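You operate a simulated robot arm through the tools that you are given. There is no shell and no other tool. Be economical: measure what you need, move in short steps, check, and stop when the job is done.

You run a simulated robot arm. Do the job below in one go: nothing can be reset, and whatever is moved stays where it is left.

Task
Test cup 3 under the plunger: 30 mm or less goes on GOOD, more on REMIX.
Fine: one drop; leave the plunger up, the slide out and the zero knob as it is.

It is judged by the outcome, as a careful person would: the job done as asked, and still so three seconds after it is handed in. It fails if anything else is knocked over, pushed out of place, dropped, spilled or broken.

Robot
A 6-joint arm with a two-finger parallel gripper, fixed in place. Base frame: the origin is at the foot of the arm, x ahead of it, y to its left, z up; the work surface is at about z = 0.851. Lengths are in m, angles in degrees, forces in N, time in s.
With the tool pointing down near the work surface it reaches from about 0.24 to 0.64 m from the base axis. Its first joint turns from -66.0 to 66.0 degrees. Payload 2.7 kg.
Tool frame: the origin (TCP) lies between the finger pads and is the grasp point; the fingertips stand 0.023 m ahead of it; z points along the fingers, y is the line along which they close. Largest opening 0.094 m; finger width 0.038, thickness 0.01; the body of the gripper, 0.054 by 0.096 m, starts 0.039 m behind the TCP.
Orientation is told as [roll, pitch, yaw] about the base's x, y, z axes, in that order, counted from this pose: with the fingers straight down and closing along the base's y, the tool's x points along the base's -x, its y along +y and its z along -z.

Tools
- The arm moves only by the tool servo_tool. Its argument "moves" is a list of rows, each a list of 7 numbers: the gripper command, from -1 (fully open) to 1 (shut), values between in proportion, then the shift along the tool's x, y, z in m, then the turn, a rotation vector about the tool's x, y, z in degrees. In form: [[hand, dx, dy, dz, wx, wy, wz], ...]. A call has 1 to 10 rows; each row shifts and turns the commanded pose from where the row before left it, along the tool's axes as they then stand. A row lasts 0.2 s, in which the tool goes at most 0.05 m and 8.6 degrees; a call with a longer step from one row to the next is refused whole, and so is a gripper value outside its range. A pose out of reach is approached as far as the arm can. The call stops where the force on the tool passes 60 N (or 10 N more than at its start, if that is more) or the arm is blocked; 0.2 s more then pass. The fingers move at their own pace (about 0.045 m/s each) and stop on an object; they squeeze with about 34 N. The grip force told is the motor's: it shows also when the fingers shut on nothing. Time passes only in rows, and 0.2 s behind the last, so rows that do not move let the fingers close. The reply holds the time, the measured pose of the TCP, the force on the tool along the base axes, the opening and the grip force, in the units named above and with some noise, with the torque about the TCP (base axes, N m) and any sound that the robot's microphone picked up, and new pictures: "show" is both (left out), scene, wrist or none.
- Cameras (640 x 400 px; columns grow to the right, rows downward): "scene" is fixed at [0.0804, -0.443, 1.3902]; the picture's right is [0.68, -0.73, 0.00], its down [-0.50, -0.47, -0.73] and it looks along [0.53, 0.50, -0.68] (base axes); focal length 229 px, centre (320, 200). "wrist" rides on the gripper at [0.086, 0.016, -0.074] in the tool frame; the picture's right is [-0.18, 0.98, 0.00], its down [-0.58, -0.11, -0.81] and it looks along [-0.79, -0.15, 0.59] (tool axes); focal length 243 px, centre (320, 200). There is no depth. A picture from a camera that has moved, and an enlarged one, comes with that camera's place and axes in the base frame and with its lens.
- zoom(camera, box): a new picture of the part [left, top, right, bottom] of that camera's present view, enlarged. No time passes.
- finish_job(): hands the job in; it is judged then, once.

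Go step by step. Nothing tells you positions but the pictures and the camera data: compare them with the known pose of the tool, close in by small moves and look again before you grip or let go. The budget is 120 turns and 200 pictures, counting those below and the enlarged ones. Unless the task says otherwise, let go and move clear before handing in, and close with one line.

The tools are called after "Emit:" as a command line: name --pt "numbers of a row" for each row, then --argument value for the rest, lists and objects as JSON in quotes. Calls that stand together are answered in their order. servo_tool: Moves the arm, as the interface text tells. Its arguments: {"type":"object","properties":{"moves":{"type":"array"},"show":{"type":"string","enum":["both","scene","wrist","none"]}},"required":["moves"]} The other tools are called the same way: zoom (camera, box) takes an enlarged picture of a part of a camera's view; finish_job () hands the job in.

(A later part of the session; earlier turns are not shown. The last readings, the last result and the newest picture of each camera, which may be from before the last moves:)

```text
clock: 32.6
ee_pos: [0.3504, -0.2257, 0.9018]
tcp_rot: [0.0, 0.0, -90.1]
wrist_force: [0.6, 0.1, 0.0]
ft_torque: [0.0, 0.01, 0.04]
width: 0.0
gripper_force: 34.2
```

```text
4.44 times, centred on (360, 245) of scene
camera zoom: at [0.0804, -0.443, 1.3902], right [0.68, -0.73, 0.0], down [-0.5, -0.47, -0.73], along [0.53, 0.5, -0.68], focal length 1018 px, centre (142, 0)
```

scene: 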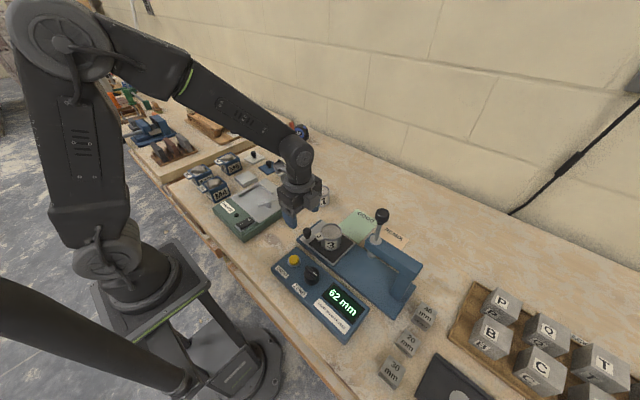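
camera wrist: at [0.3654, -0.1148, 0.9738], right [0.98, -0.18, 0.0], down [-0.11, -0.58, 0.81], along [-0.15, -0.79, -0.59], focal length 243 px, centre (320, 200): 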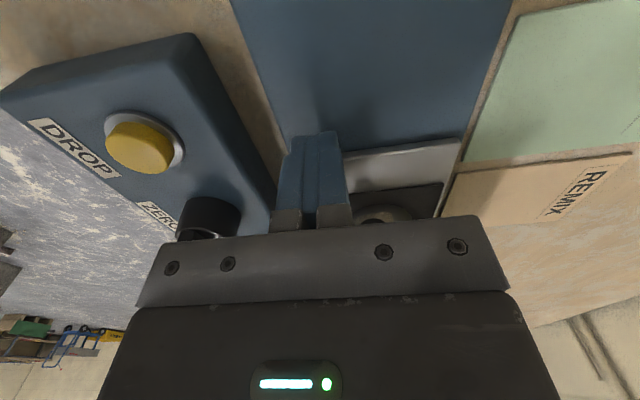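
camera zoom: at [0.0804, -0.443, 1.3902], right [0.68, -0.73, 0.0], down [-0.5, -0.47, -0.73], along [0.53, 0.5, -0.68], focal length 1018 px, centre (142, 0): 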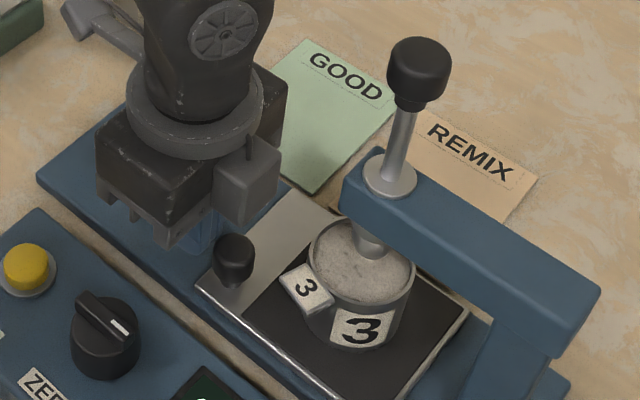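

Emit:
servo_tool --pt "1 -0.0015 0 0 0 0 0" --pt "1 -0.0015 0 0 0 0 0" --pt "1 -0.0015 0 0 0 0 0" --pt "1 0 0 0 0 0 0" --show "none"

Emit:
zoom --camera "scene" --box '[300, 200, 420, 290]'

```text
clock: 33.6
ee_pos: [0.351, -0.2299, 0.9007]
tcp_rot: [0.1, 0.0, -90.0]
wrist_force: [-0.1, 0.4, 0.4]
ft_torque: [0.05, 0.02, 0.03]
width: 0.0002
gripper_force: 34.5
```

```text
4.44 times, centred on (360, 245) of scene
camera zoom: at [0.0804, -0.443, 1.3902], right [0.68, -0.73, 0.0], down [-0.5, -0.47, -0.73], along [0.53, 0.5, -0.68], focal length 1018 px, centre (142, 0)
```

zoom: 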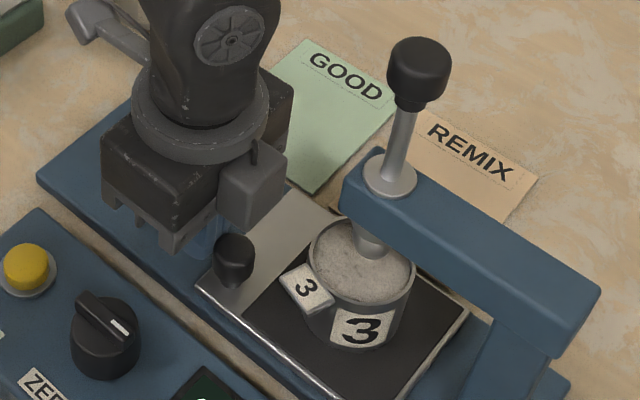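

Emit:
servo_tool --pt "1 -0.0015 0 0 0 0 0" --pt "1 -0.0015 0 0 0 0 0" --pt "1 0 0 0 0 0 0" --show "none"

Emit:
zoom --camera "scene" --box '[300, 200, 420, 290]'

```text
clock: 34.4
ee_pos: [0.3492, -0.2307, 0.9008]
tcp_rot: [-0.2, 0.3, -90.1]
wrist_force: [-1.5, 38.5, 7.0]
ft_torque: [0.35, 0.15, -0.03]
width: 0.0
gripper_force: 34.5
```

```text
4.44 times, centred on (360, 245) of scene
camera zoom: at [0.0804, -0.442, 1.3906], right [0.68, -0.73, 0.0], down [-0.5, -0.47, -0.73], along [0.53, 0.5, -0.68], focal length 1018 px, centre (142, 0)
```

zoom: 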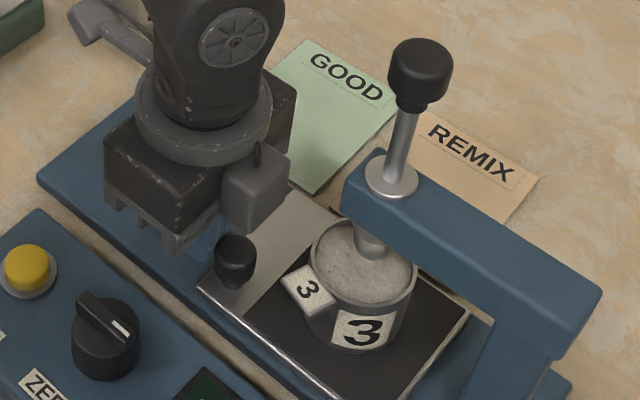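

The slide has reached its end stop. I'll back off, rise and move above the DROP button.

Emit:
servo_tool --pt "1 0.01 0 0 0 0 0" --pt "1 0.02 0 -0.02 0 0 0" --pt "1 0.02 0 -0.04 0 0 0" --pt "1 0.007 -0.04 0 0 0 0" --pt "1 0 -0.039 0 0 0 0" --pt "1 0 0 0 0 0 0" --show "both"

```text
clock: 35.8
ee_pos: [0.2707, -0.1751, 0.9624]
tcp_rot: [0.0, -0.1, -90.0]
wrist_force: [-0.2, -0.6, -0.3]
ft_torque: [0.02, 0.01, 0.02]
width: 0.0
gripper_force: 33.8
camera wrist: at [0.2863, -0.0886, 1.0356], right [0.98, -0.18, 0.0], down [-0.11, -0.58, 0.81], along [-0.15, -0.79, -0.59], focal length 243 px, centre (320, 200)
```

scene: 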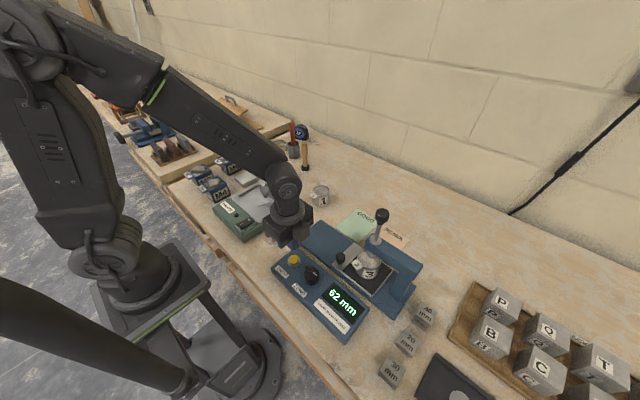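
wrist: 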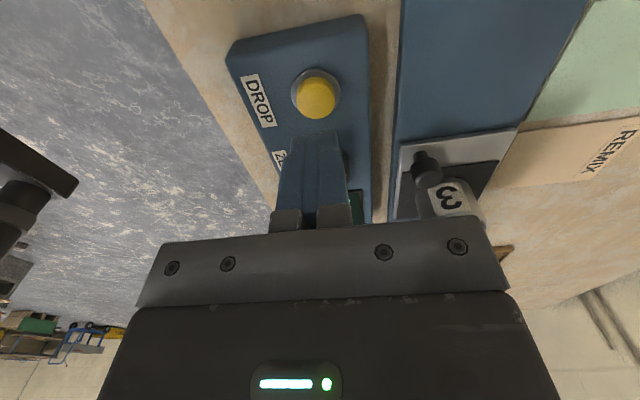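

Emit:
servo_tool --pt "1 -0.002 -0.0035 0.02 0 0 0" --pt "1 0 0 0.02 0 0 0" --pt "1 0 0 0.004 0 0 0" --pt "1 0 0 0 0 0 0" --show "scene"

Emit:
zoom --camera "wrist" --box '[220, 60, 420, 185]'

```text
clock: 36.8
ee_pos: [0.2663, -0.1769, 0.9175]
tcp_rot: [0.0, 0.0, -90.0]
wrist_force: [0.8, -0.4, -0.8]
ft_torque: [0.02, -0.01, 0.01]
width: 0.0
gripper_force: 33.5
```

scene: 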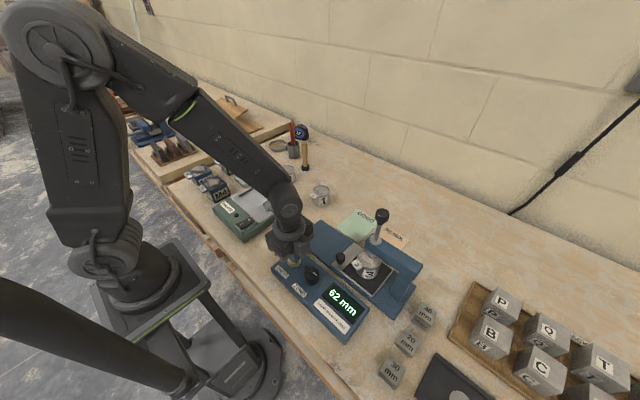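

```text
3.20 times, centred on (320, 122) of wrist
camera zoom: at [0.283, -0.0908, 0.9909], right [0.98, -0.18, 0.0], down [-0.11, -0.58, 0.81], along [-0.15, -0.79, -0.59], focal length 776 px, centre (320, 448)
```

zoom: 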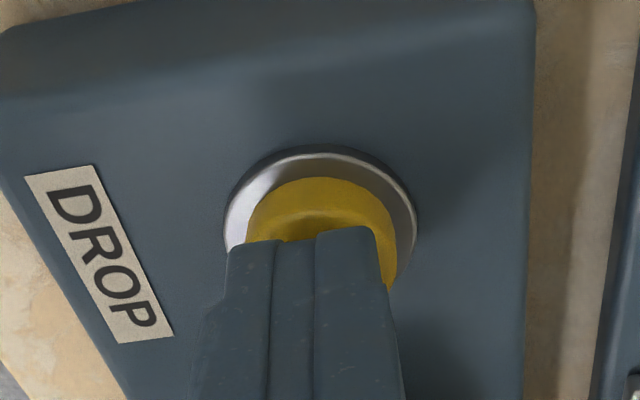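

The tip is over the button. I'll press gently.

Emit:
servo_tool --pt "1 0 0.001 0.003 0 0 0" --pt "1 0 0 0.002 0 0 0" --pt "1 0 0 0.002 0 0 0" --show "scene"

```text
clock: 37.6
ee_pos: [0.27, -0.1788, 0.9116]
tcp_rot: [0.1, -0.1, -89.9]
wrist_force: [1.1, -0.2, 2.6]
ft_torque: [0.03, 0.02, 0.02]
width: 0.0
gripper_force: 33.9
heard: click
```

scene: 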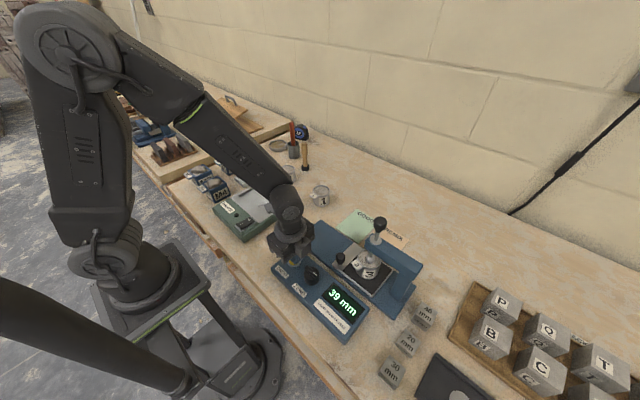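

Click heard and the plunger dropped. I'll release the button and read the display.

Emit:
servo_tool --pt "1 0 0 -0.02 0 0 0" --pt "1 0 0 -0.04 0 0 0" --pt "1 0 0 -0.04 0 0 0" --pt "1 0.04 0 0 0 0 0" --pt "1 0.04 0 0 0 0 0" --pt "1 0 0 0 0 0 0" --show "none"

Emit:
zoom --camera "scene" --box '[260, 190, 440, 350]'

Emit:
zoom --camera "scene" --box '[300, 190, 420, 290]'

```text
clock: 39.0
ee_pos: [0.2721, -0.0995, 1.008]
tcp_rot: [0.0, 0.0, -90.0]
wrist_force: [0.5, -0.1, -0.1]
ft_torque: [0.03, -0.01, -0.02]
width: 0.0
gripper_force: 34.6
```

```text
2.50 times, centred on (350, 270) of scene
camera zoom: at [0.0804, -0.443, 1.3902], right [0.68, -0.73, 0.0], down [-0.5, -0.47, -0.73], along [0.53, 0.5, -0.68], focal length 573 px, centre (245, 25)
```

zoom: 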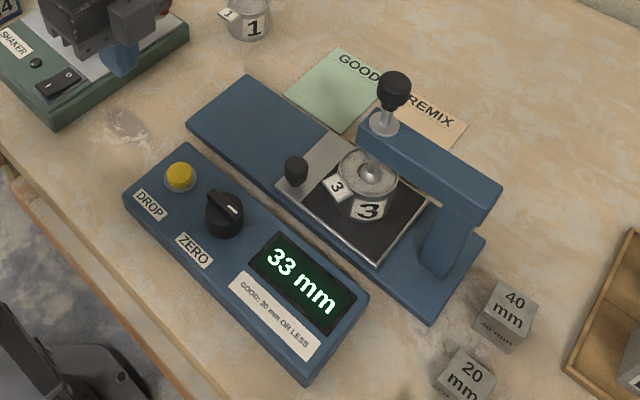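

```text
4.00 times, centred on (360, 240) of scene
camera zoom: at [0.0804, -0.443, 1.3902], right [0.68, -0.73, 0.0], down [-0.5, -0.47, -0.73], along [0.53, 0.5, -0.68], focal length 916 px, centre (160, 40)
```

zoom: 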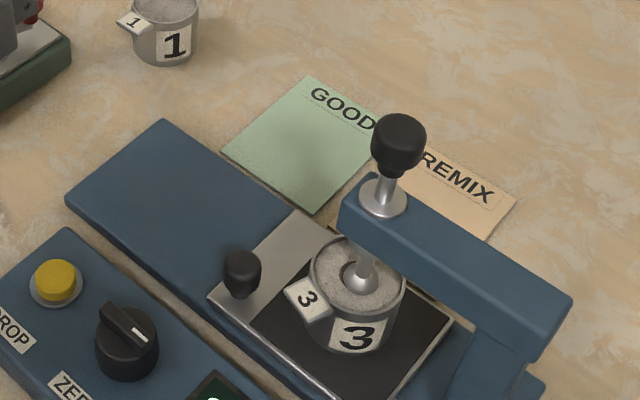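

The reading fell from 39 to 33, so it may still be settling. I'll wait and read again.

Emit:
servo_tool --pt "1 0 0 0 0 0 0" --pt "1 0 0 0 0 0 0" --pt "1 0 0 0 0 0 0" --pt "1 0 0 0 0 0 0" --pt "1 0 0 0 0 0 0" --pt "1 0 0 0 0 0 0" --pt "1 0 0 0 0 0 0" --pt "1 0 0 0 0 0 0" --pt "1 0 0 0 0 0 0" --pt "1 0 0 0 0 0 0" --show "none"

Emit:
zoom --camera "scene" --box '[270, 260, 370, 340]'

```text
clock: 41.2
ee_pos: [0.2715, -0.0997, 1.0091]
tcp_rot: [0.0, -0.1, -90.0]
wrist_force: [0.3, 0.1, -0.2]
ft_torque: [0.02, -0.03, -0.03]
width: 0.0001
gripper_force: 33.4
```

```text
5.00 times, centred on (320, 300) of scene
camera zoom: at [0.0804, -0.443, 1.3902], right [0.68, -0.73, 0.0], down [-0.5, -0.47, -0.73], along [0.53, 0.5, -0.68], focal length 1145 px, centre (320, -300)
```

zoom: 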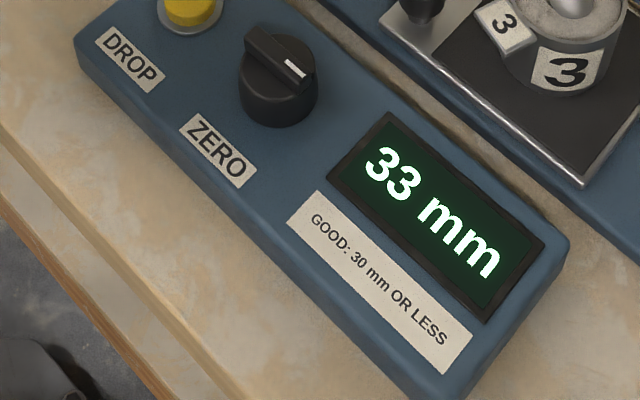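

The reading is steady at 33 mm, over 30, so REMIX unless a check shows otherwise. Next I'll raise the plunger, approaching its knob from above.

Emit:
servo_tool --pt "-0.06 0 0 -0.045 0 0 0" --pt "-0.06 0 0 -0.045 0 0 0" --pt "-0.06 0 0 -0.045 0 0 0" --pt "-0.06 -0.045 0.0212 0 0 0 0" --pt "-0.06 -0.045 0.0212 0 0 0 0" --pt "-0.06 -0.045 0.0212 0 0 0 0" --pt "-0.06 -0.045 0.0212 0 0 0 0" --pt "-0.06 -0.045 0.0212 0 0 0 0" --pt "-0.06 0 0 0 0 0 0" --show "both"

```text
clock: 43.2
ee_pos: [0.3742, -0.3235, 1.1484]
tcp_rot: [0.0, 0.0, -90.0]
wrist_force: [0.9, -0.4, 0.8]
ft_torque: [0.04, 0.0, 0.01]
width: 0.0497
gripper_force: 0.1
camera wrist: at [0.3894, -0.2379, 1.2211], right [0.98, -0.18, 0.0], down [-0.11, -0.58, 0.81], along [-0.15, -0.79, -0.59], focal length 243 px, centre (320, 200)
```

scene: 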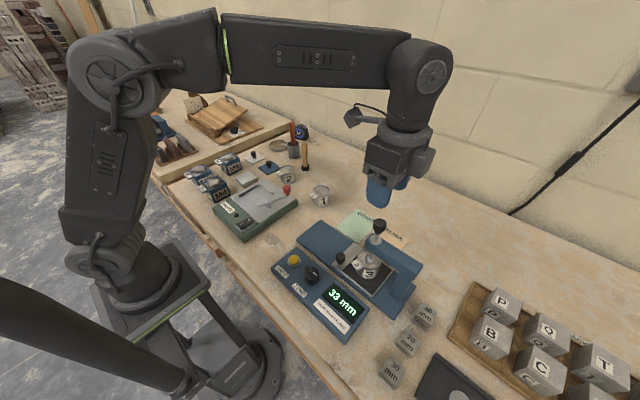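
wrist: 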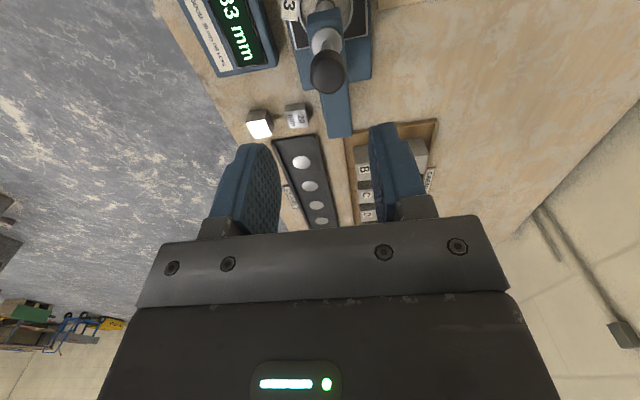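

Emit:
servo_tool --pt "-0.06 0 0.0038 0.03 0 0 0" --pt "-0.06 0 0 0.03 0 0 0" --pt "-0.06 0 0 0.01 0 0 0" --pt "-0.06 0 0 0 0 0 0" --show "both"

Emit:
zoom --camera "scene" --box '[330, 150, 450, 240]'

```text
clock: 44.2
ee_pos: [0.3774, -0.3241, 1.0767]
tcp_rot: [0.0, 0.0, -89.9]
wrist_force: [-0.5, 0.7, -0.3]
ft_torque: [0.01, -0.01, -0.02]
width: 0.0497
gripper_force: 0.0
camera wrist: at [0.3928, -0.2369, 1.1499], right [0.98, -0.18, 0.0], down [-0.11, -0.58, 0.81], along [-0.15, -0.79, -0.59], focal length 243 px, centre (320, 200)
```

scene: 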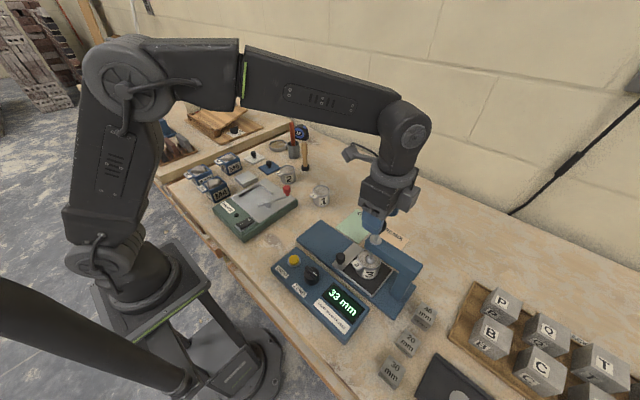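
wrist: 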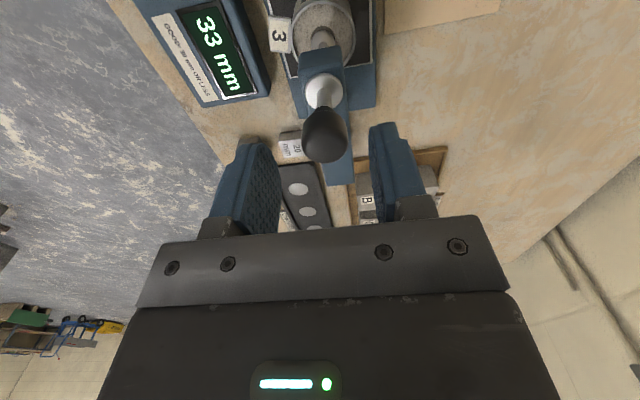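

```text
4.44 times, centred on (390, 195) of scene
camera zoom: at [0.0804, -0.443, 1.3902], right [0.68, -0.73, 0.0], down [-0.5, -0.47, -0.73], along [0.53, 0.5, -0.68], focal length 1018 px, centre (9, 222)
```

zoom: 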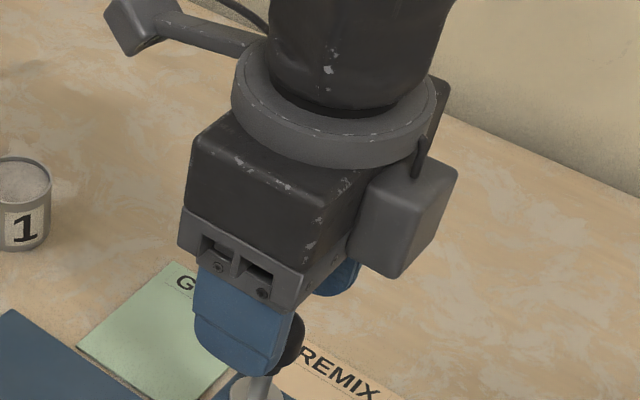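

Emit:
servo_tool --pt "-0.06 0 0.001 0.015 0 0 0" --pt "-0.06 0 0 0.017 0 0 0" --pt "-0.06 0 0 0 0 0 0" --show "wrist"

Emit:
zoom --camera "scene" --box '[340, 190, 420, 250]'

```text
clock: 45.0
ee_pos: [0.3782, -0.3227, 1.046]
tcp_rot: [0.1, -0.1, -89.9]
wrist_force: [1.2, 0.0, 0.0]
ft_torque: [0.04, -0.02, 0.01]
width: 0.0499
gripper_force: 0.1
camera wrist: at [0.3936, -0.237, 1.1184], right [0.98, -0.18, 0.0], down [-0.11, -0.58, 0.81], along [-0.15, -0.79, -0.59], focal length 243 px, centre (320, 200)
```

wrist: 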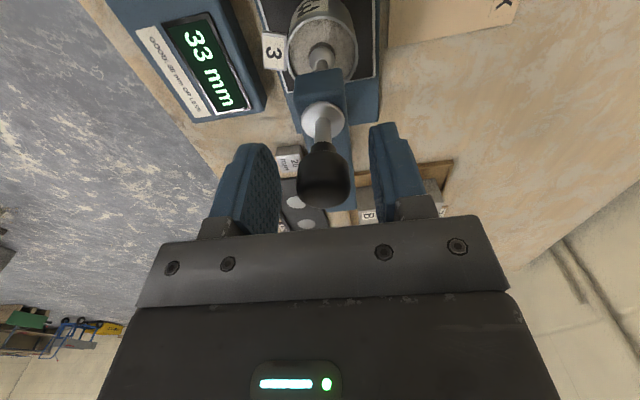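

```text
6.67 times, centred on (380, 220) of scene
camera zoom: at [0.0804, -0.443, 1.3902], right [0.68, -0.73, 0.0], down [-0.5, -0.47, -0.73], along [0.53, 0.5, -0.68], focal length 1527 px, centre (-80, 67)
```

zoom: 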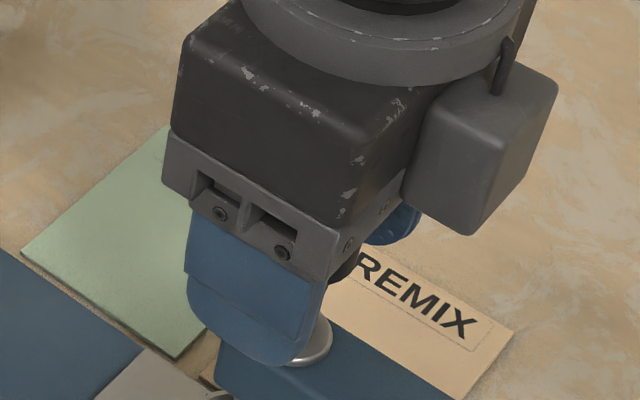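

Emit:
servo_tool --pt "0.3 0 0 0 0 0 0" --pt "1 0 0 0 0 0 0" --pt "1 0 0 0 0 0 0" --pt "1 0 0 0 0 0 0" --show "wrist"

```text
clock: 46.0
ee_pos: [0.3792, -0.3245, 1.0458]
tcp_rot: [0.2, -0.1, -90.1]
wrist_force: [16.4, -2.1, 0.2]
ft_torque: [-0.14, -0.21, 0.04]
width: 0.0254
gripper_force: 45.2
camera wrist: at [0.3947, -0.2368, 1.1188], right [0.98, -0.18, 0.0], down [-0.11, -0.58, 0.81], along [-0.15, -0.79, -0.59], focal length 243 px, centre (320, 200)
```

wrist: 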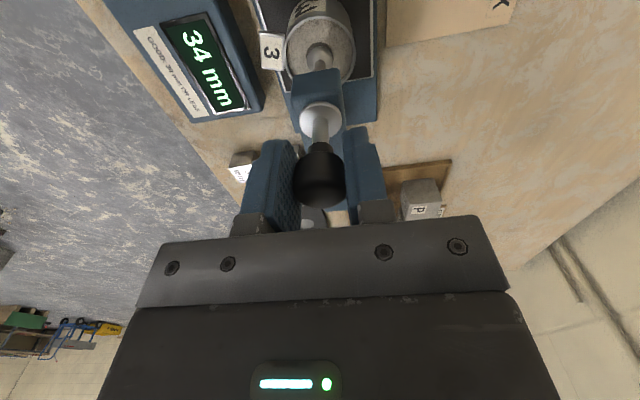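

The knob is gripped, and the display now reads 34 as it lifted slightly. I'll ease the side load and lift in small steps.

Emit:
servo_tool --pt "1 0 0.001 -0.003 0 0 0" --pt "1 0 0 -0.005 0 0 0" --pt "1 0 0 -0.005 0 0 0" --pt "1 0 0 -0.005 0 0 0" --pt "1 0 0 -0.005 0 0 0" --pt "1 0 0 -0.003 0 0 0" --pt "1 0 0 0 0 0 0" --show "wrist"

```text
clock: 47.6
ee_pos: [0.3813, -0.3236, 1.07]
tcp_rot: [0.0, 0.1, -89.9]
wrist_force: [-1.6, 5.1, -1.4]
ft_torque: [0.9, 0.16, 0.08]
width: 0.0251
gripper_force: 44.8
camera wrist: at [0.3953, -0.2372, 1.1431], right [0.98, -0.18, 0.0], down [-0.11, -0.58, 0.81], along [-0.15, -0.79, -0.59], focal length 243 px, centre (320, 200)
```

wrist: 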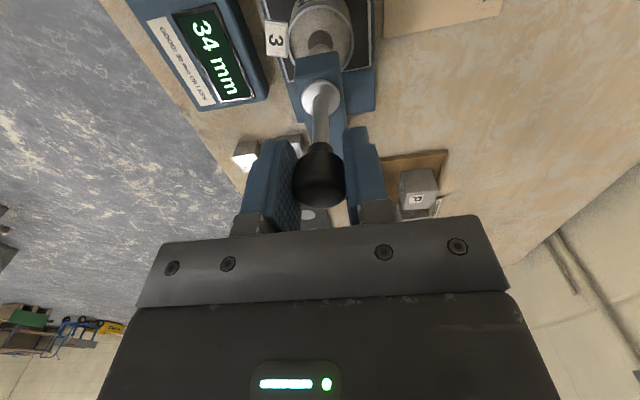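

Emit:
servo_tool --pt "1 0 0 -0.002 0 0 0" --pt "1 0 0 -0.002 0 0 0" --pt "1 0 0 0 0 0 0" --show "wrist"

Emit:
zoom --camera "scene" --box '[290, 190, 450, 330]'

```text
clock: 48.4
ee_pos: [0.3804, -0.3226, 1.0735]
tcp_rot: [-0.2, 0.1, -90.0]
wrist_force: [-13.2, 8.1, -2.8]
ft_torque: [0.87, 0.32, -0.06]
width: 0.0252
gripper_force: 45.0
camera wrist: at [0.3954, -0.2372, 1.1466], right [0.98, -0.18, 0.0], down [-0.11, -0.58, 0.81], along [-0.15, -0.79, -0.59], focal length 243 px, centre (320, 200)
```

wrist: 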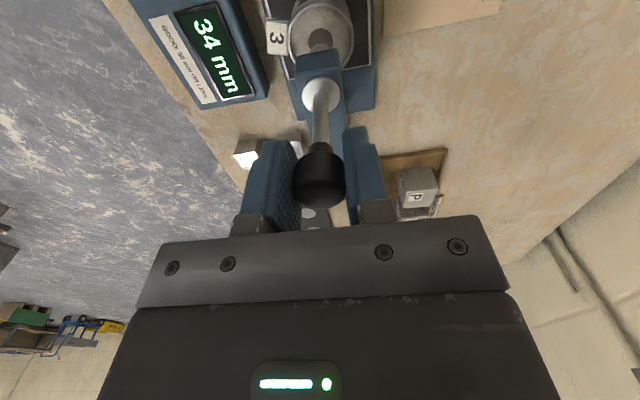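

```text
2.86 times, centred on (370, 260) of scene
camera zoom: at [0.0801, -0.4428, 1.3903], right [0.68, -0.73, 0.0], down [-0.5, -0.47, -0.73], along [0.53, 0.5, -0.68], focal length 654 px, centre (177, 29)
```

zoom: 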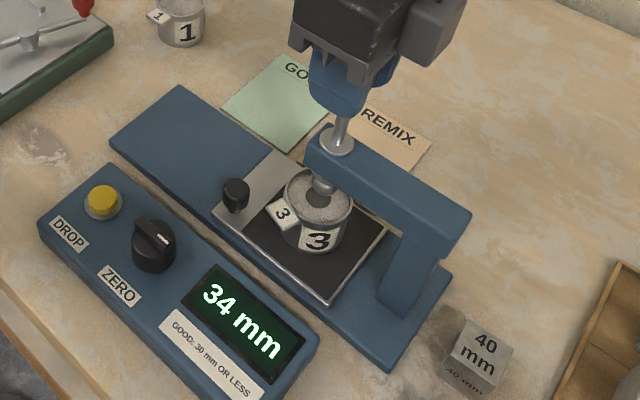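

Emit:
servo_tool --pt "1 0 -0.001 -0.001 0 0 0" --pt "1 0 0 -0.001 0 0 0" --pt "1 0 0 0 0 0 0" --show "none"

Emit:
servo_tool --pt "1 0 0 -0.0015 0 0 0" --pt "1 0 0 -0.0015 0 0 0" --pt "1 0 0 0 0 0 0" --show "wrist"

```text
clock: 49.2
ee_pos: [0.3798, -0.3231, 1.0752]
tcp_rot: [-0.1, 0.1, -90.0]
wrist_force: [-1.2, 3.3, -22.9]
ft_torque: [-0.69, -0.04, 0.01]
width: 0.0251
gripper_force: 45.1
```

```text
clock: 50.0
ee_pos: [0.3798, -0.323, 1.0748]
tcp_rot: [-0.4, 0.3, -90.1]
wrist_force: [8.1, -4.9, -37.6]
ft_torque: [-0.06, -0.01, -0.01]
width: 0.0251
gripper_force: 44.9
camera wrist: at [0.3957, -0.2375, 1.1488], right [0.98, -0.18, -0.01], down [-0.1, -0.59, 0.8], along [-0.15, -0.79, -0.59], focal length 243 px, centre (320, 200)
```

wrist: 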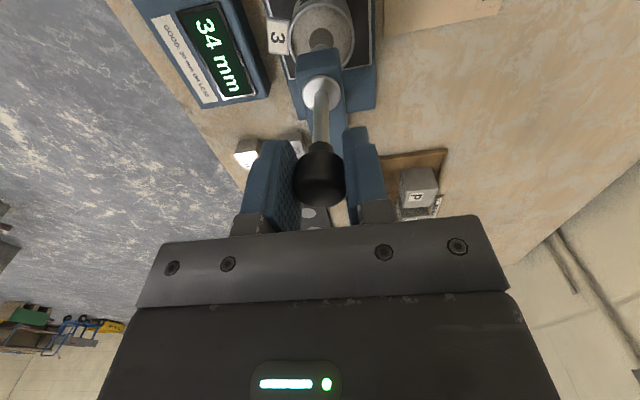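

At the top stop. Before letting go, I'll lower slightly to check whether it latched.

Emit:
servo_tool --pt "1 0 0 0.002 0 0 0" --pt "1 0 0 0.002 0 0 0" --pt "1 0 0 0 0 0 0" --show "none"

Emit:
servo_tool --pt "1 0 0 0.002 0 0 0" --pt "1 0 0 0 0 0 0" --show "wrist"

```text
clock: 50.8
ee_pos: [0.3793, -0.3236, 1.0757]
tcp_rot: [-0.1, 0.1, -90.0]
wrist_force: [1.7, 5.1, -17.6]
ft_torque: [1.09, 0.07, -0.02]
width: 0.0252
gripper_force: 45.1
```

```text
clock: 51.4
ee_pos: [0.381, -0.3239, 1.0741]
tcp_rot: [0.1, -0.1, -90.0]
wrist_force: [-0.4, 8.0, -0.7]
ft_torque: [0.97, 0.04, -0.02]
width: 0.0249
gripper_force: 45.0
camera wrist: at [0.3949, -0.2369, 1.1479], right [0.98, -0.18, 0.0], down [-0.11, -0.58, 0.81], along [-0.15, -0.79, -0.59], focal length 243 px, centre (320, 200)
```

wrist: 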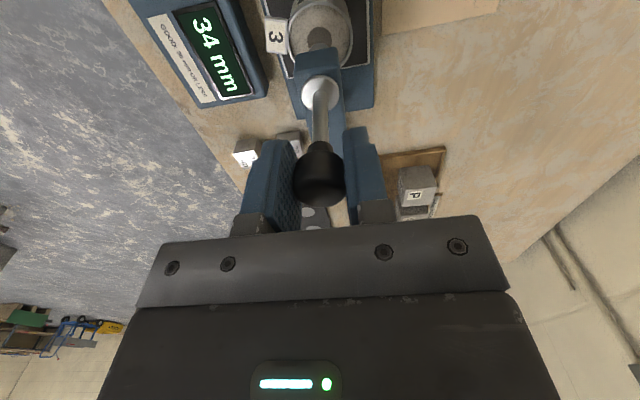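

Emit:
servo_tool --pt "1 0 0 0.002 0 0 0" --pt "1 0 0 0.002 0 0 0" --pt "1 0 0 0 0 0 0" --show "none"

```text
clock: 52.2
ee_pos: [0.3805, -0.3234, 1.0689]
tcp_rot: [0.1, -0.1, -89.9]
wrist_force: [1.0, 16.8, 0.5]
ft_torque: [-1.07, -0.14, 0.03]
width: 0.0253
gripper_force: 44.9
```

Emit:
zoom --camera "wrist" --box '[230, 0, 430, 230]'

Emit:
zoom --camera "scene" --box '[330, 190, 430, 270]'

```text
1.74 times, centred on (330, 115) of wrist
camera zoom: at [0.3949, -0.2369, 1.1426], right [0.98, -0.18, 0.0], down [-0.11, -0.58, 0.81], along [-0.15, -0.79, -0.59], focal length 422 px, centre (303, 348)
```

zoom: 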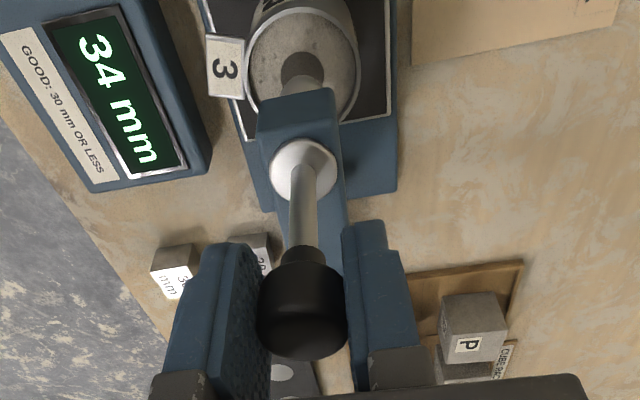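

```text
5.00 times, centred on (380, 230) of scene
camera zoom: at [0.0804, -0.4425, 1.3904], right [0.68, -0.73, 0.0], down [-0.5, -0.47, -0.73], along [0.53, 0.5, -0.68], focal length 1145 px, centre (20, 50)
```

zoom: 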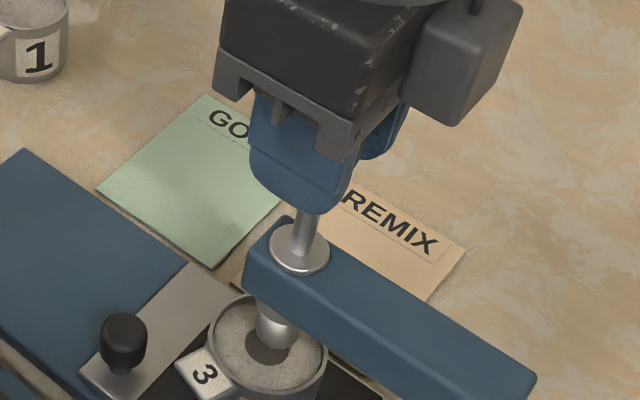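

It is not rigidly latched at the top; it may be held by friction. I'll test that safely by lowering to just above the resting height and releasing there.

Emit:
servo_tool --pt "1 0 0 0.005 0 0 0" --pt "1 0 0 0.005 0 0 0" --pt "1 0 0 0.005 0 0 0" --pt "1 0 0 0.003 0 0 0" --pt "1 0 0 0 0 0 0" --show "none"

Emit:
zoom --camera "wrist" --box '[230, 0, 430, 230]'

```text
clock: 53.4
ee_pos: [0.3795, -0.3239, 1.0511]
tcp_rot: [0.1, 0.0, -90.0]
wrist_force: [10.2, -1.0, -1.0]
ft_torque: [0.22, -0.32, -0.11]
width: 0.0252
gripper_force: 44.8
```

```text
1.74 times, centred on (330, 115) of wrist
camera zoom: at [0.395, -0.2369, 1.1242], right [0.98, -0.19, 0.0], down [-0.11, -0.58, 0.81], along [-0.15, -0.79, -0.59], focal length 422 px, centre (303, 348)
```

zoom: 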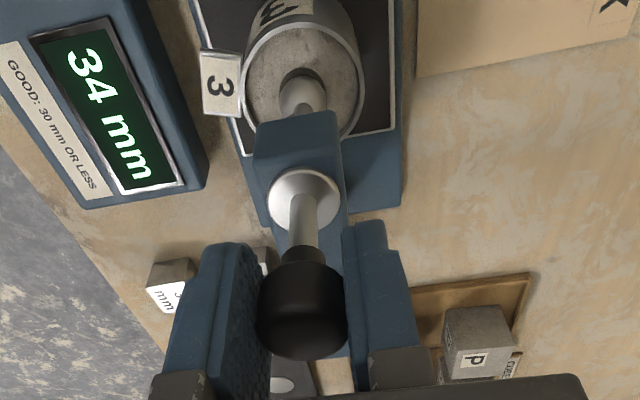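

Emit:
servo_tool --pt "1 0 0 0.002 0 0 0" --pt "1 0 0 0 0 0 0" --pt "0.2 0 0 0 0 0 0" --pt "0.2 0 0 0 0 0 0" --pt "0.2 0 0 0 0 0 0" --show "none"

Emit:
zoom --camera "wrist" --box '[230, 0, 430, 230]'

```text
clock: 54.6
ee_pos: [0.3794, -0.3226, 1.0499]
tcp_rot: [0.0, -0.1, -90.0]
wrist_force: [-1.2, -1.0, 0.0]
ft_torque: [-0.01, 0.02, 0.02]
width: 0.0375
gripper_force: 0.0
```

```text
1.74 times, centred on (330, 115) of wrist
camera zoom: at [0.3945, -0.2363, 1.1226], right [0.98, -0.18, 0.0], down [-0.11, -0.58, 0.81], along [-0.15, -0.79, -0.59], focal length 422 px, centre (303, 348)
```

zoom: 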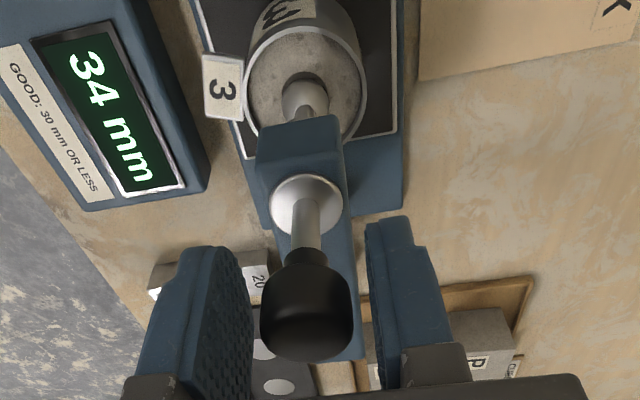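

The plunger stayed where I released it, so it holds by friction. I'll re-grip, raise it to the top and release there.

Emit:
servo_tool --pt "1 0 0 0 0 0 0" --pt "1 0 0 0 0 0 0" --pt "1 0 0 -0.004 0 0 0" --pt "1 0 0 -0.005 0 0 0" --pt "1 0 0 -0.005 0 0 0" --pt "1 0 0 -0.005 0 0 0" --pt "1 0 0 -0.005 0 0 0" --pt "1 0 0 -0.002 0 0 0" --pt "1 0 0 0 0 0 0" --show "none"

Emit:
zoom --camera "wrist" --box '[230, 0, 430, 230]'

```text
clock: 56.6
ee_pos: [0.3789, -0.3222, 1.074]
tcp_rot: [0.1, 0.1, -89.9]
wrist_force: [9.8, 15.3, -2.4]
ft_torque: [0.7, 0.21, 0.01]
width: 0.0252
gripper_force: 45.0
```

```text
1.74 times, centred on (330, 115) of wrist
camera zoom: at [0.395, -0.2365, 1.1481], right [0.98, -0.18, 0.0], down [-0.11, -0.58, 0.81], along [-0.15, -0.79, -0.59], focal length 422 px, centre (303, 348)
```

zoom: 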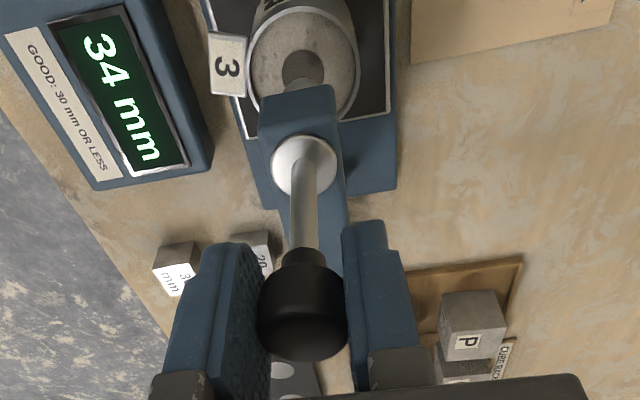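

Emit:
servo_tool --pt "1 0 0 -0.0015 0 0 0" --pt "1 0 0 -0.001 0 0 0" --pt "1 0 0 0 0 0 0" --pt "0.2 0 0 0 0 0 0" --pt "-0.06 0 0 0 0 0 0" --pt "-0.06 0 0 0 0 0 0" --show "none"

Emit:
zoom --camera "wrist" --box '[230, 0, 430, 230]'

```text
clock: 58.0
ee_pos: [0.3792, -0.3243, 1.0776]
tcp_rot: [0.0, -0.1, -90.1]
wrist_force: [-0.1, -0.4, -0.1]
ft_torque: [0.03, 0.03, 0.0]
width: 0.0498
gripper_force: 0.1
```

```text
1.74 times, centred on (330, 115) of wrist
camera zoom: at [0.3944, -0.2374, 1.1507], right [0.98, -0.18, 0.0], down [-0.11, -0.58, 0.81], along [-0.15, -0.79, -0.59], focal length 422 px, centre (303, 348)
```

zoom: 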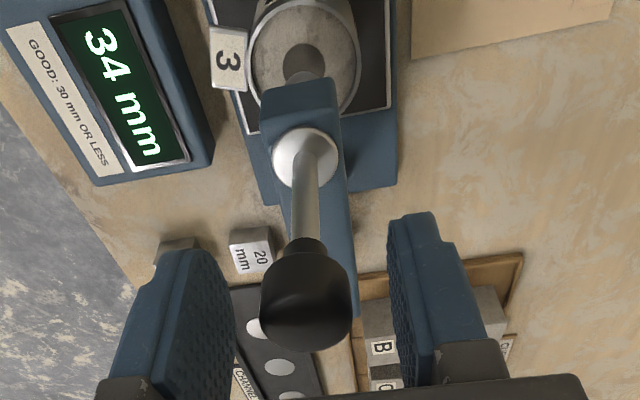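

The plunger is up and holding. The held reading is 33–34 mm, so the cup goes to REMIX. Next I'll rise and prepare to pull the slide out, with the tool tilted away from the plunger arm.

Emit:
servo_tool --pt "-0.06 0 0 -0.035 0 0 0" --pt "-0.06 0 0 -0.04 0 0 0" --pt "0.05 0.04 -0.015 0 0 0 0" --pt "0.05 0.04 -0.015 0 0 0 0" --pt "0.05 0 0 0 0 -7.5 0" --pt "0.05 0 0 0 0 -7.5 0" --pt "0.05 0.0097 0 0.0363 0 0 0" --pt "0.05 0.0097 0 0.0363 0 0 0" --pt "0.05 0.0097 0 0.0363 0 0 0" --pt "0.05 0 0 0 0 0 0" --show "both"

Emit:
zoom --camera "scene" --box '[310, 180, 430, 280]'

```text
clock: 60.2
ee_pos: [0.3492, -0.2434, 1.0395]
tcp_rot: [0.0, -15.0, -90.0]
wrist_force: [0.2, 0.0, -0.1]
ft_torque: [-0.02, 0.0, 0.0]
width: 0.0451
gripper_force: 0.0
camera wrist: at [0.3641, -0.1405, 1.0886], right [0.98, -0.18, 0.05], down [-0.11, -0.35, 0.93], along [-0.15, -0.92, -0.37], focal length 243 px, centre (320, 200)
```

scene: 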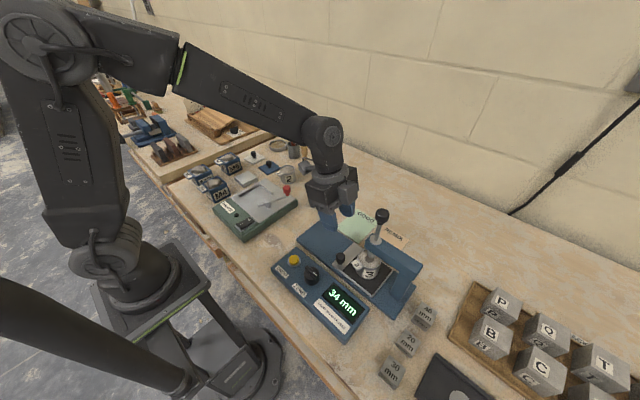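
wrist: 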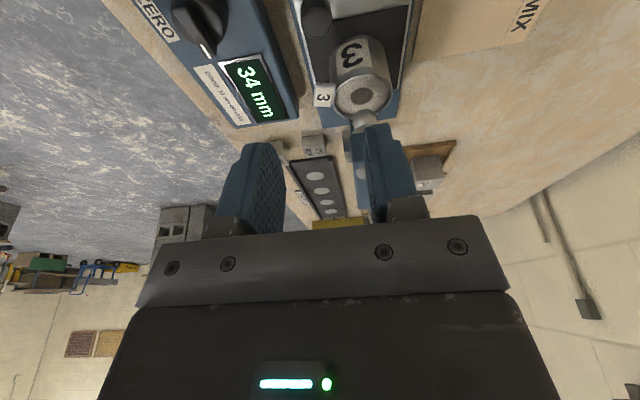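

```text
4.00 times, centred on (370, 230) of scene
camera zoom: at [0.0804, -0.443, 1.3902], right [0.68, -0.73, 0.0], down [-0.5, -0.47, -0.73], along [0.53, 0.5, -0.68], focal length 916 px, centre (120, 80)
```

zoom: 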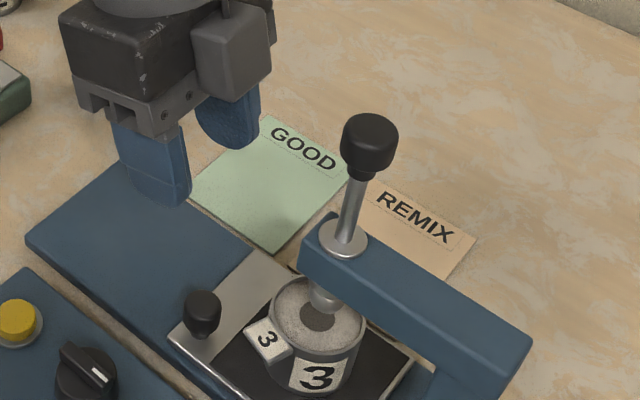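

Emit:
servo_tool --pt "0.05 0.011 0 0.041 0 0 0" --pt "0.05 0.009 0 0.0336 0 0 0" --pt "0.05 0 0 0 0 0 0" --show "wrist"

Emit:
zoom --camera "scene" --box '[310, 190, 410, 270]'

```text
clock: 61.0
ee_pos: [0.3497, -0.245, 0.9618]
tcp_rot: [0.0, -15.0, -90.0]
wrist_force: [0.2, 0.6, 0.2]
ft_torque: [0.02, -0.01, 0.02]
width: 0.0448
gripper_force: 0.0
camera wrist: at [0.3646, -0.1424, 1.0108], right [0.98, -0.18, 0.05], down [-0.11, -0.35, 0.93], along [-0.15, -0.92, -0.37], focal length 243 px, centre (320, 200)
```

wrist: 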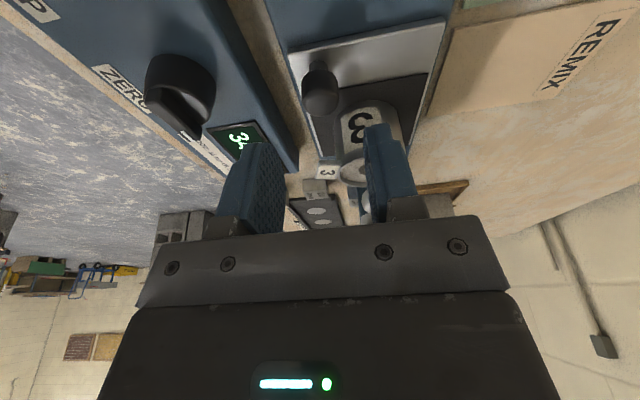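

```text
5.00 times, centred on (360, 230) of scene
camera zoom: at [0.0804, -0.443, 1.3902], right [0.68, -0.73, 0.0], down [-0.5, -0.47, -0.73], along [0.53, 0.5, -0.68], focal length 1145 px, centre (120, 50)
```

zoom: 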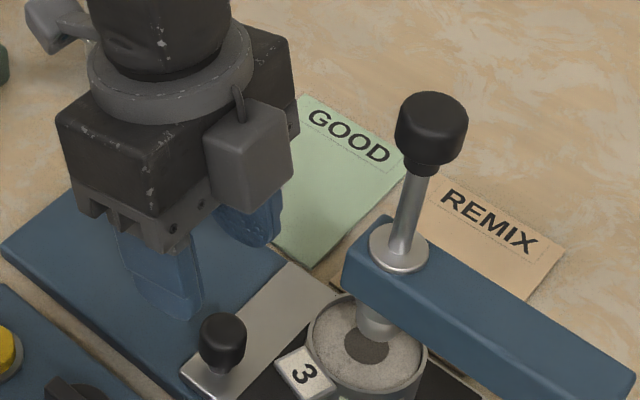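

Emit:
servo_tool --pt "0.05 0.0035 0 0.0194 0 0 0" --pt "0.05 0.0035 0 0.0194 0 0 0" --pt "0.05 0 0 0 0 0 0" --show "wrist"

Emit:
zoom --camera "scene" --box '[310, 190, 410, 270]'

```text
clock: 61.8
ee_pos: [0.3492, -0.2496, 0.9255]
tcp_rot: [0.0, -15.0, -90.0]
wrist_force: [-0.2, -0.7, 0.4]
ft_torque: [0.01, 0.03, 0.0]
width: 0.0446
gripper_force: 0.0
camera wrist: at [0.3646, -0.1462, 0.9731], right [0.98, -0.18, 0.05], down [-0.11, -0.35, 0.93], along [-0.15, -0.92, -0.37], focal length 243 px, centre (320, 200)
```

wrist: 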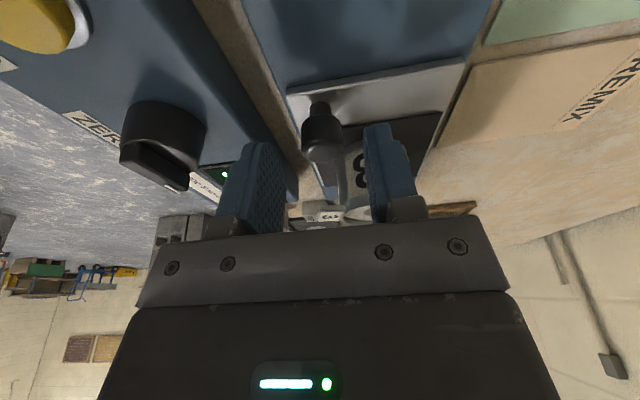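

```text
5.00 times, centred on (360, 230) of scene
camera zoom: at [0.0804, -0.443, 1.3902], right [0.68, -0.73, 0.0], down [-0.5, -0.47, -0.73], along [0.53, 0.5, -0.68], focal length 1145 px, centre (120, 50)
```

zoom: 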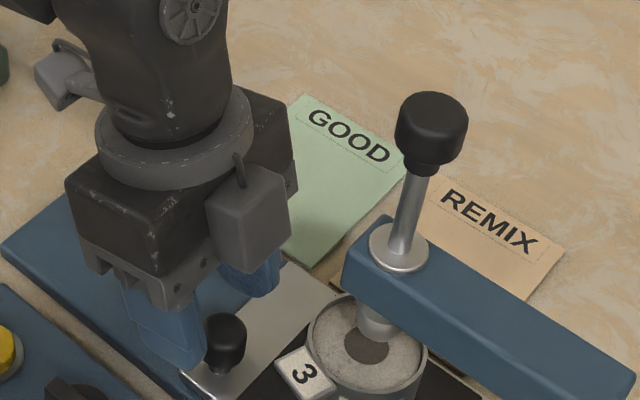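

Emit:
servo_tool --pt "0.05 0.002 0 0.011 0 0 0" --pt "0.05 0.002 0 0.0095 0 0 0" --pt "0.05 0 0 0 0 0 0" --pt "0.5 0 0 0 0 0 0" --pt "1 0 0 0 0 0 0" --pt "1 0 0 0 0 0 0" --show "wrist"

Emit:
zoom --camera "scene" --box '[310, 190, 410, 270]'

```text
clock: 63.2
ee_pos: [0.3502, -0.2489, 0.9034]
tcp_rot: [0.0, -14.9, -89.9]
wrist_force: [1.8, -1.0, -4.3]
ft_torque: [0.01, 0.01, 0.04]
width: 0.0232
gripper_force: 45.7
camera wrist: at [0.3651, -0.1463, 0.9515], right [0.98, -0.18, 0.05], down [-0.11, -0.35, 0.93], along [-0.15, -0.92, -0.37], focal length 243 px, centre (320, 200)
```

wrist: 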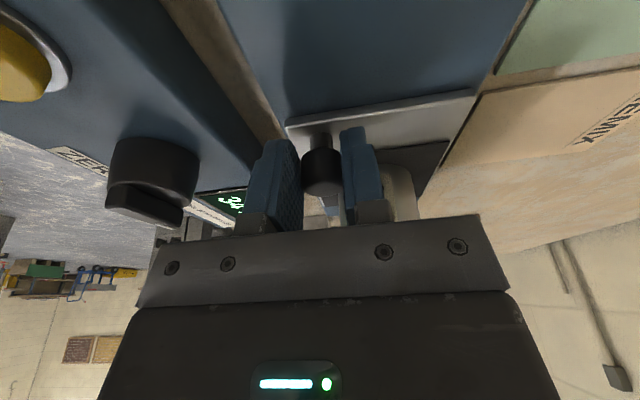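

```text
5.00 times, centred on (360, 230) of scene
camera zoom: at [0.0805, -0.443, 1.3902], right [0.68, -0.73, 0.0], down [-0.5, -0.47, -0.73], along [0.53, 0.5, -0.68], focal length 1145 px, centre (120, 50)
```

zoom: 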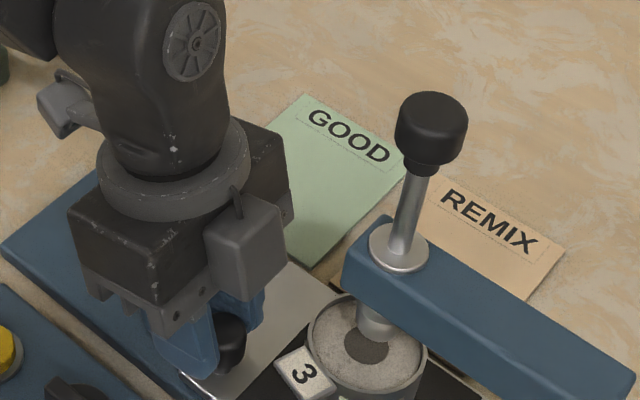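

The slide knob is gripped. I'll pull the slide out steadily along +y.

Emit:
servo_tool --pt "1 0.0048 0 -0.0013 0 0 0" --pt "1 0.0077 0 -0.0021 0 0 0" --pt "1 0.0097 0 -0.0026 0 0 0" --pt "1 0.0097 0 -0.0026 0 0 0" --pt "1 0.0097 0 -0.0026 0 0 0" --pt "1 0.0097 0 -0.0026 0 0 0" --pt "1 0.0097 0 -0.0026 0 0 0" --pt "1 0.0097 0 -0.0026 0 0 0" --pt "1 0.0097 0 -0.0026 0 0 0" --pt "1 0.0077 0 -0.0021 0 0 0" --show "none"

Emit:
zoom --camera "scene" --box '[270, 180, 430, 300]'

```text
clock: 65.4
ee_pos: [0.3494, -0.1566, 0.9024]
tcp_rot: [0.1, -15.1, -90.1]
wrist_force: [-12.2, -0.3, 39.8]
ft_torque: [-0.6, 0.29, -0.16]
width: 0.0232
gripper_force: 44.6
```

```text
3.33 times, centred on (350, 240) of scene
camera zoom: at [0.0796, -0.4428, 1.3903], right [0.68, -0.73, 0.0], down [-0.5, -0.47, -0.73], along [0.53, 0.5, -0.68], focal length 764 px, centre (220, 67)
```

zoom: 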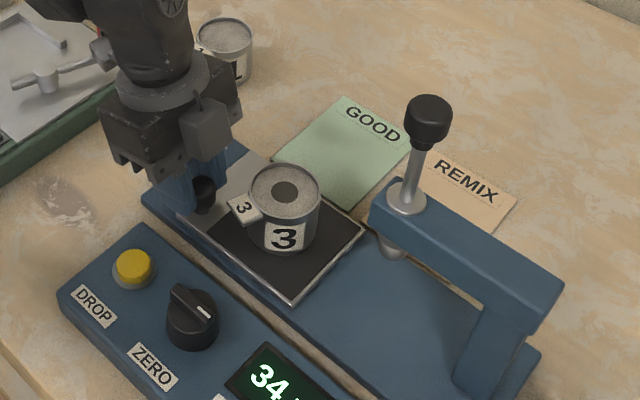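

Emit:
servo_tool --pt "1 -0.0003 0 -0.001 0 0 0" --pt "1 0.0048 0 -0.0013 0 0 0" --pt "1 0.0068 0 -0.0018 0 0 0" --pt "1 0.0068 0 -0.0018 0 0 0" --pt "1 0.0048 0 -0.0013 0 0 0" --pt "1 0 0 0 0 0 0" --show "none"

Emit:
zoom --camera "scene" --box '[280, 195, 400, 285]'

```text
clock: 66.8
ee_pos: [0.3494, -0.1328, 0.902]
tcp_rot: [0.1, -15.0, -90.0]
wrist_force: [4.6, 0.3, 12.9]
ft_torque: [0.03, -0.18, 0.06]
width: 0.0231
gripper_force: 44.8
```

```text
4.44 times, centred on (340, 240) of scene
camera zoom: at [0.0804, -0.4429, 1.3903], right [0.68, -0.73, 0.0], down [-0.5, -0.47, -0.73], along [0.53, 0.5, -0.68], focal length 1018 px, centre (231, 22)
```

zoom: 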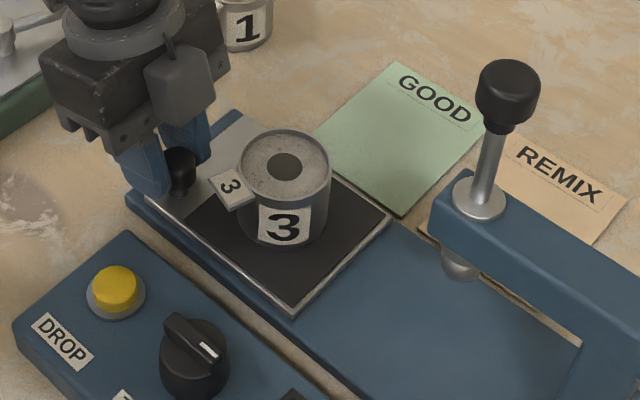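

Emit:
servo_tool --pt "1 0.0019 0 -0.0007 0 0 0" --pt "1 0.0019 0 -0.0005 0 0 0" --pt "1 0.001 0 -0.0003 0 0 0" --pt "1 0 0 0 0 0 0" --show "none"

Emit:
zoom --camera "scene" --box '[280, 195, 400, 285]'

```text
clock: 67.8
ee_pos: [0.3499, -0.129, 0.9022]
tcp_rot: [0.0, -15.0, -90.0]
wrist_force: [23.7, -22.1, -27.6]
ft_torque: [-0.21, -0.33, 0.23]
width: 0.0228
gripper_force: 44.9
```

```text
4.44 times, centred on (340, 240) of scene
camera zoom: at [0.0813, -0.4437, 1.3899], right [0.68, -0.73, 0.0], down [-0.5, -0.47, -0.73], along [0.53, 0.5, -0.68], focal length 1018 px, centre (231, 22)
```

zoom: 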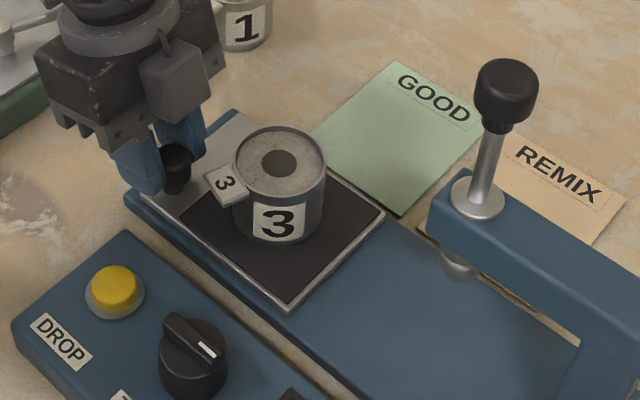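

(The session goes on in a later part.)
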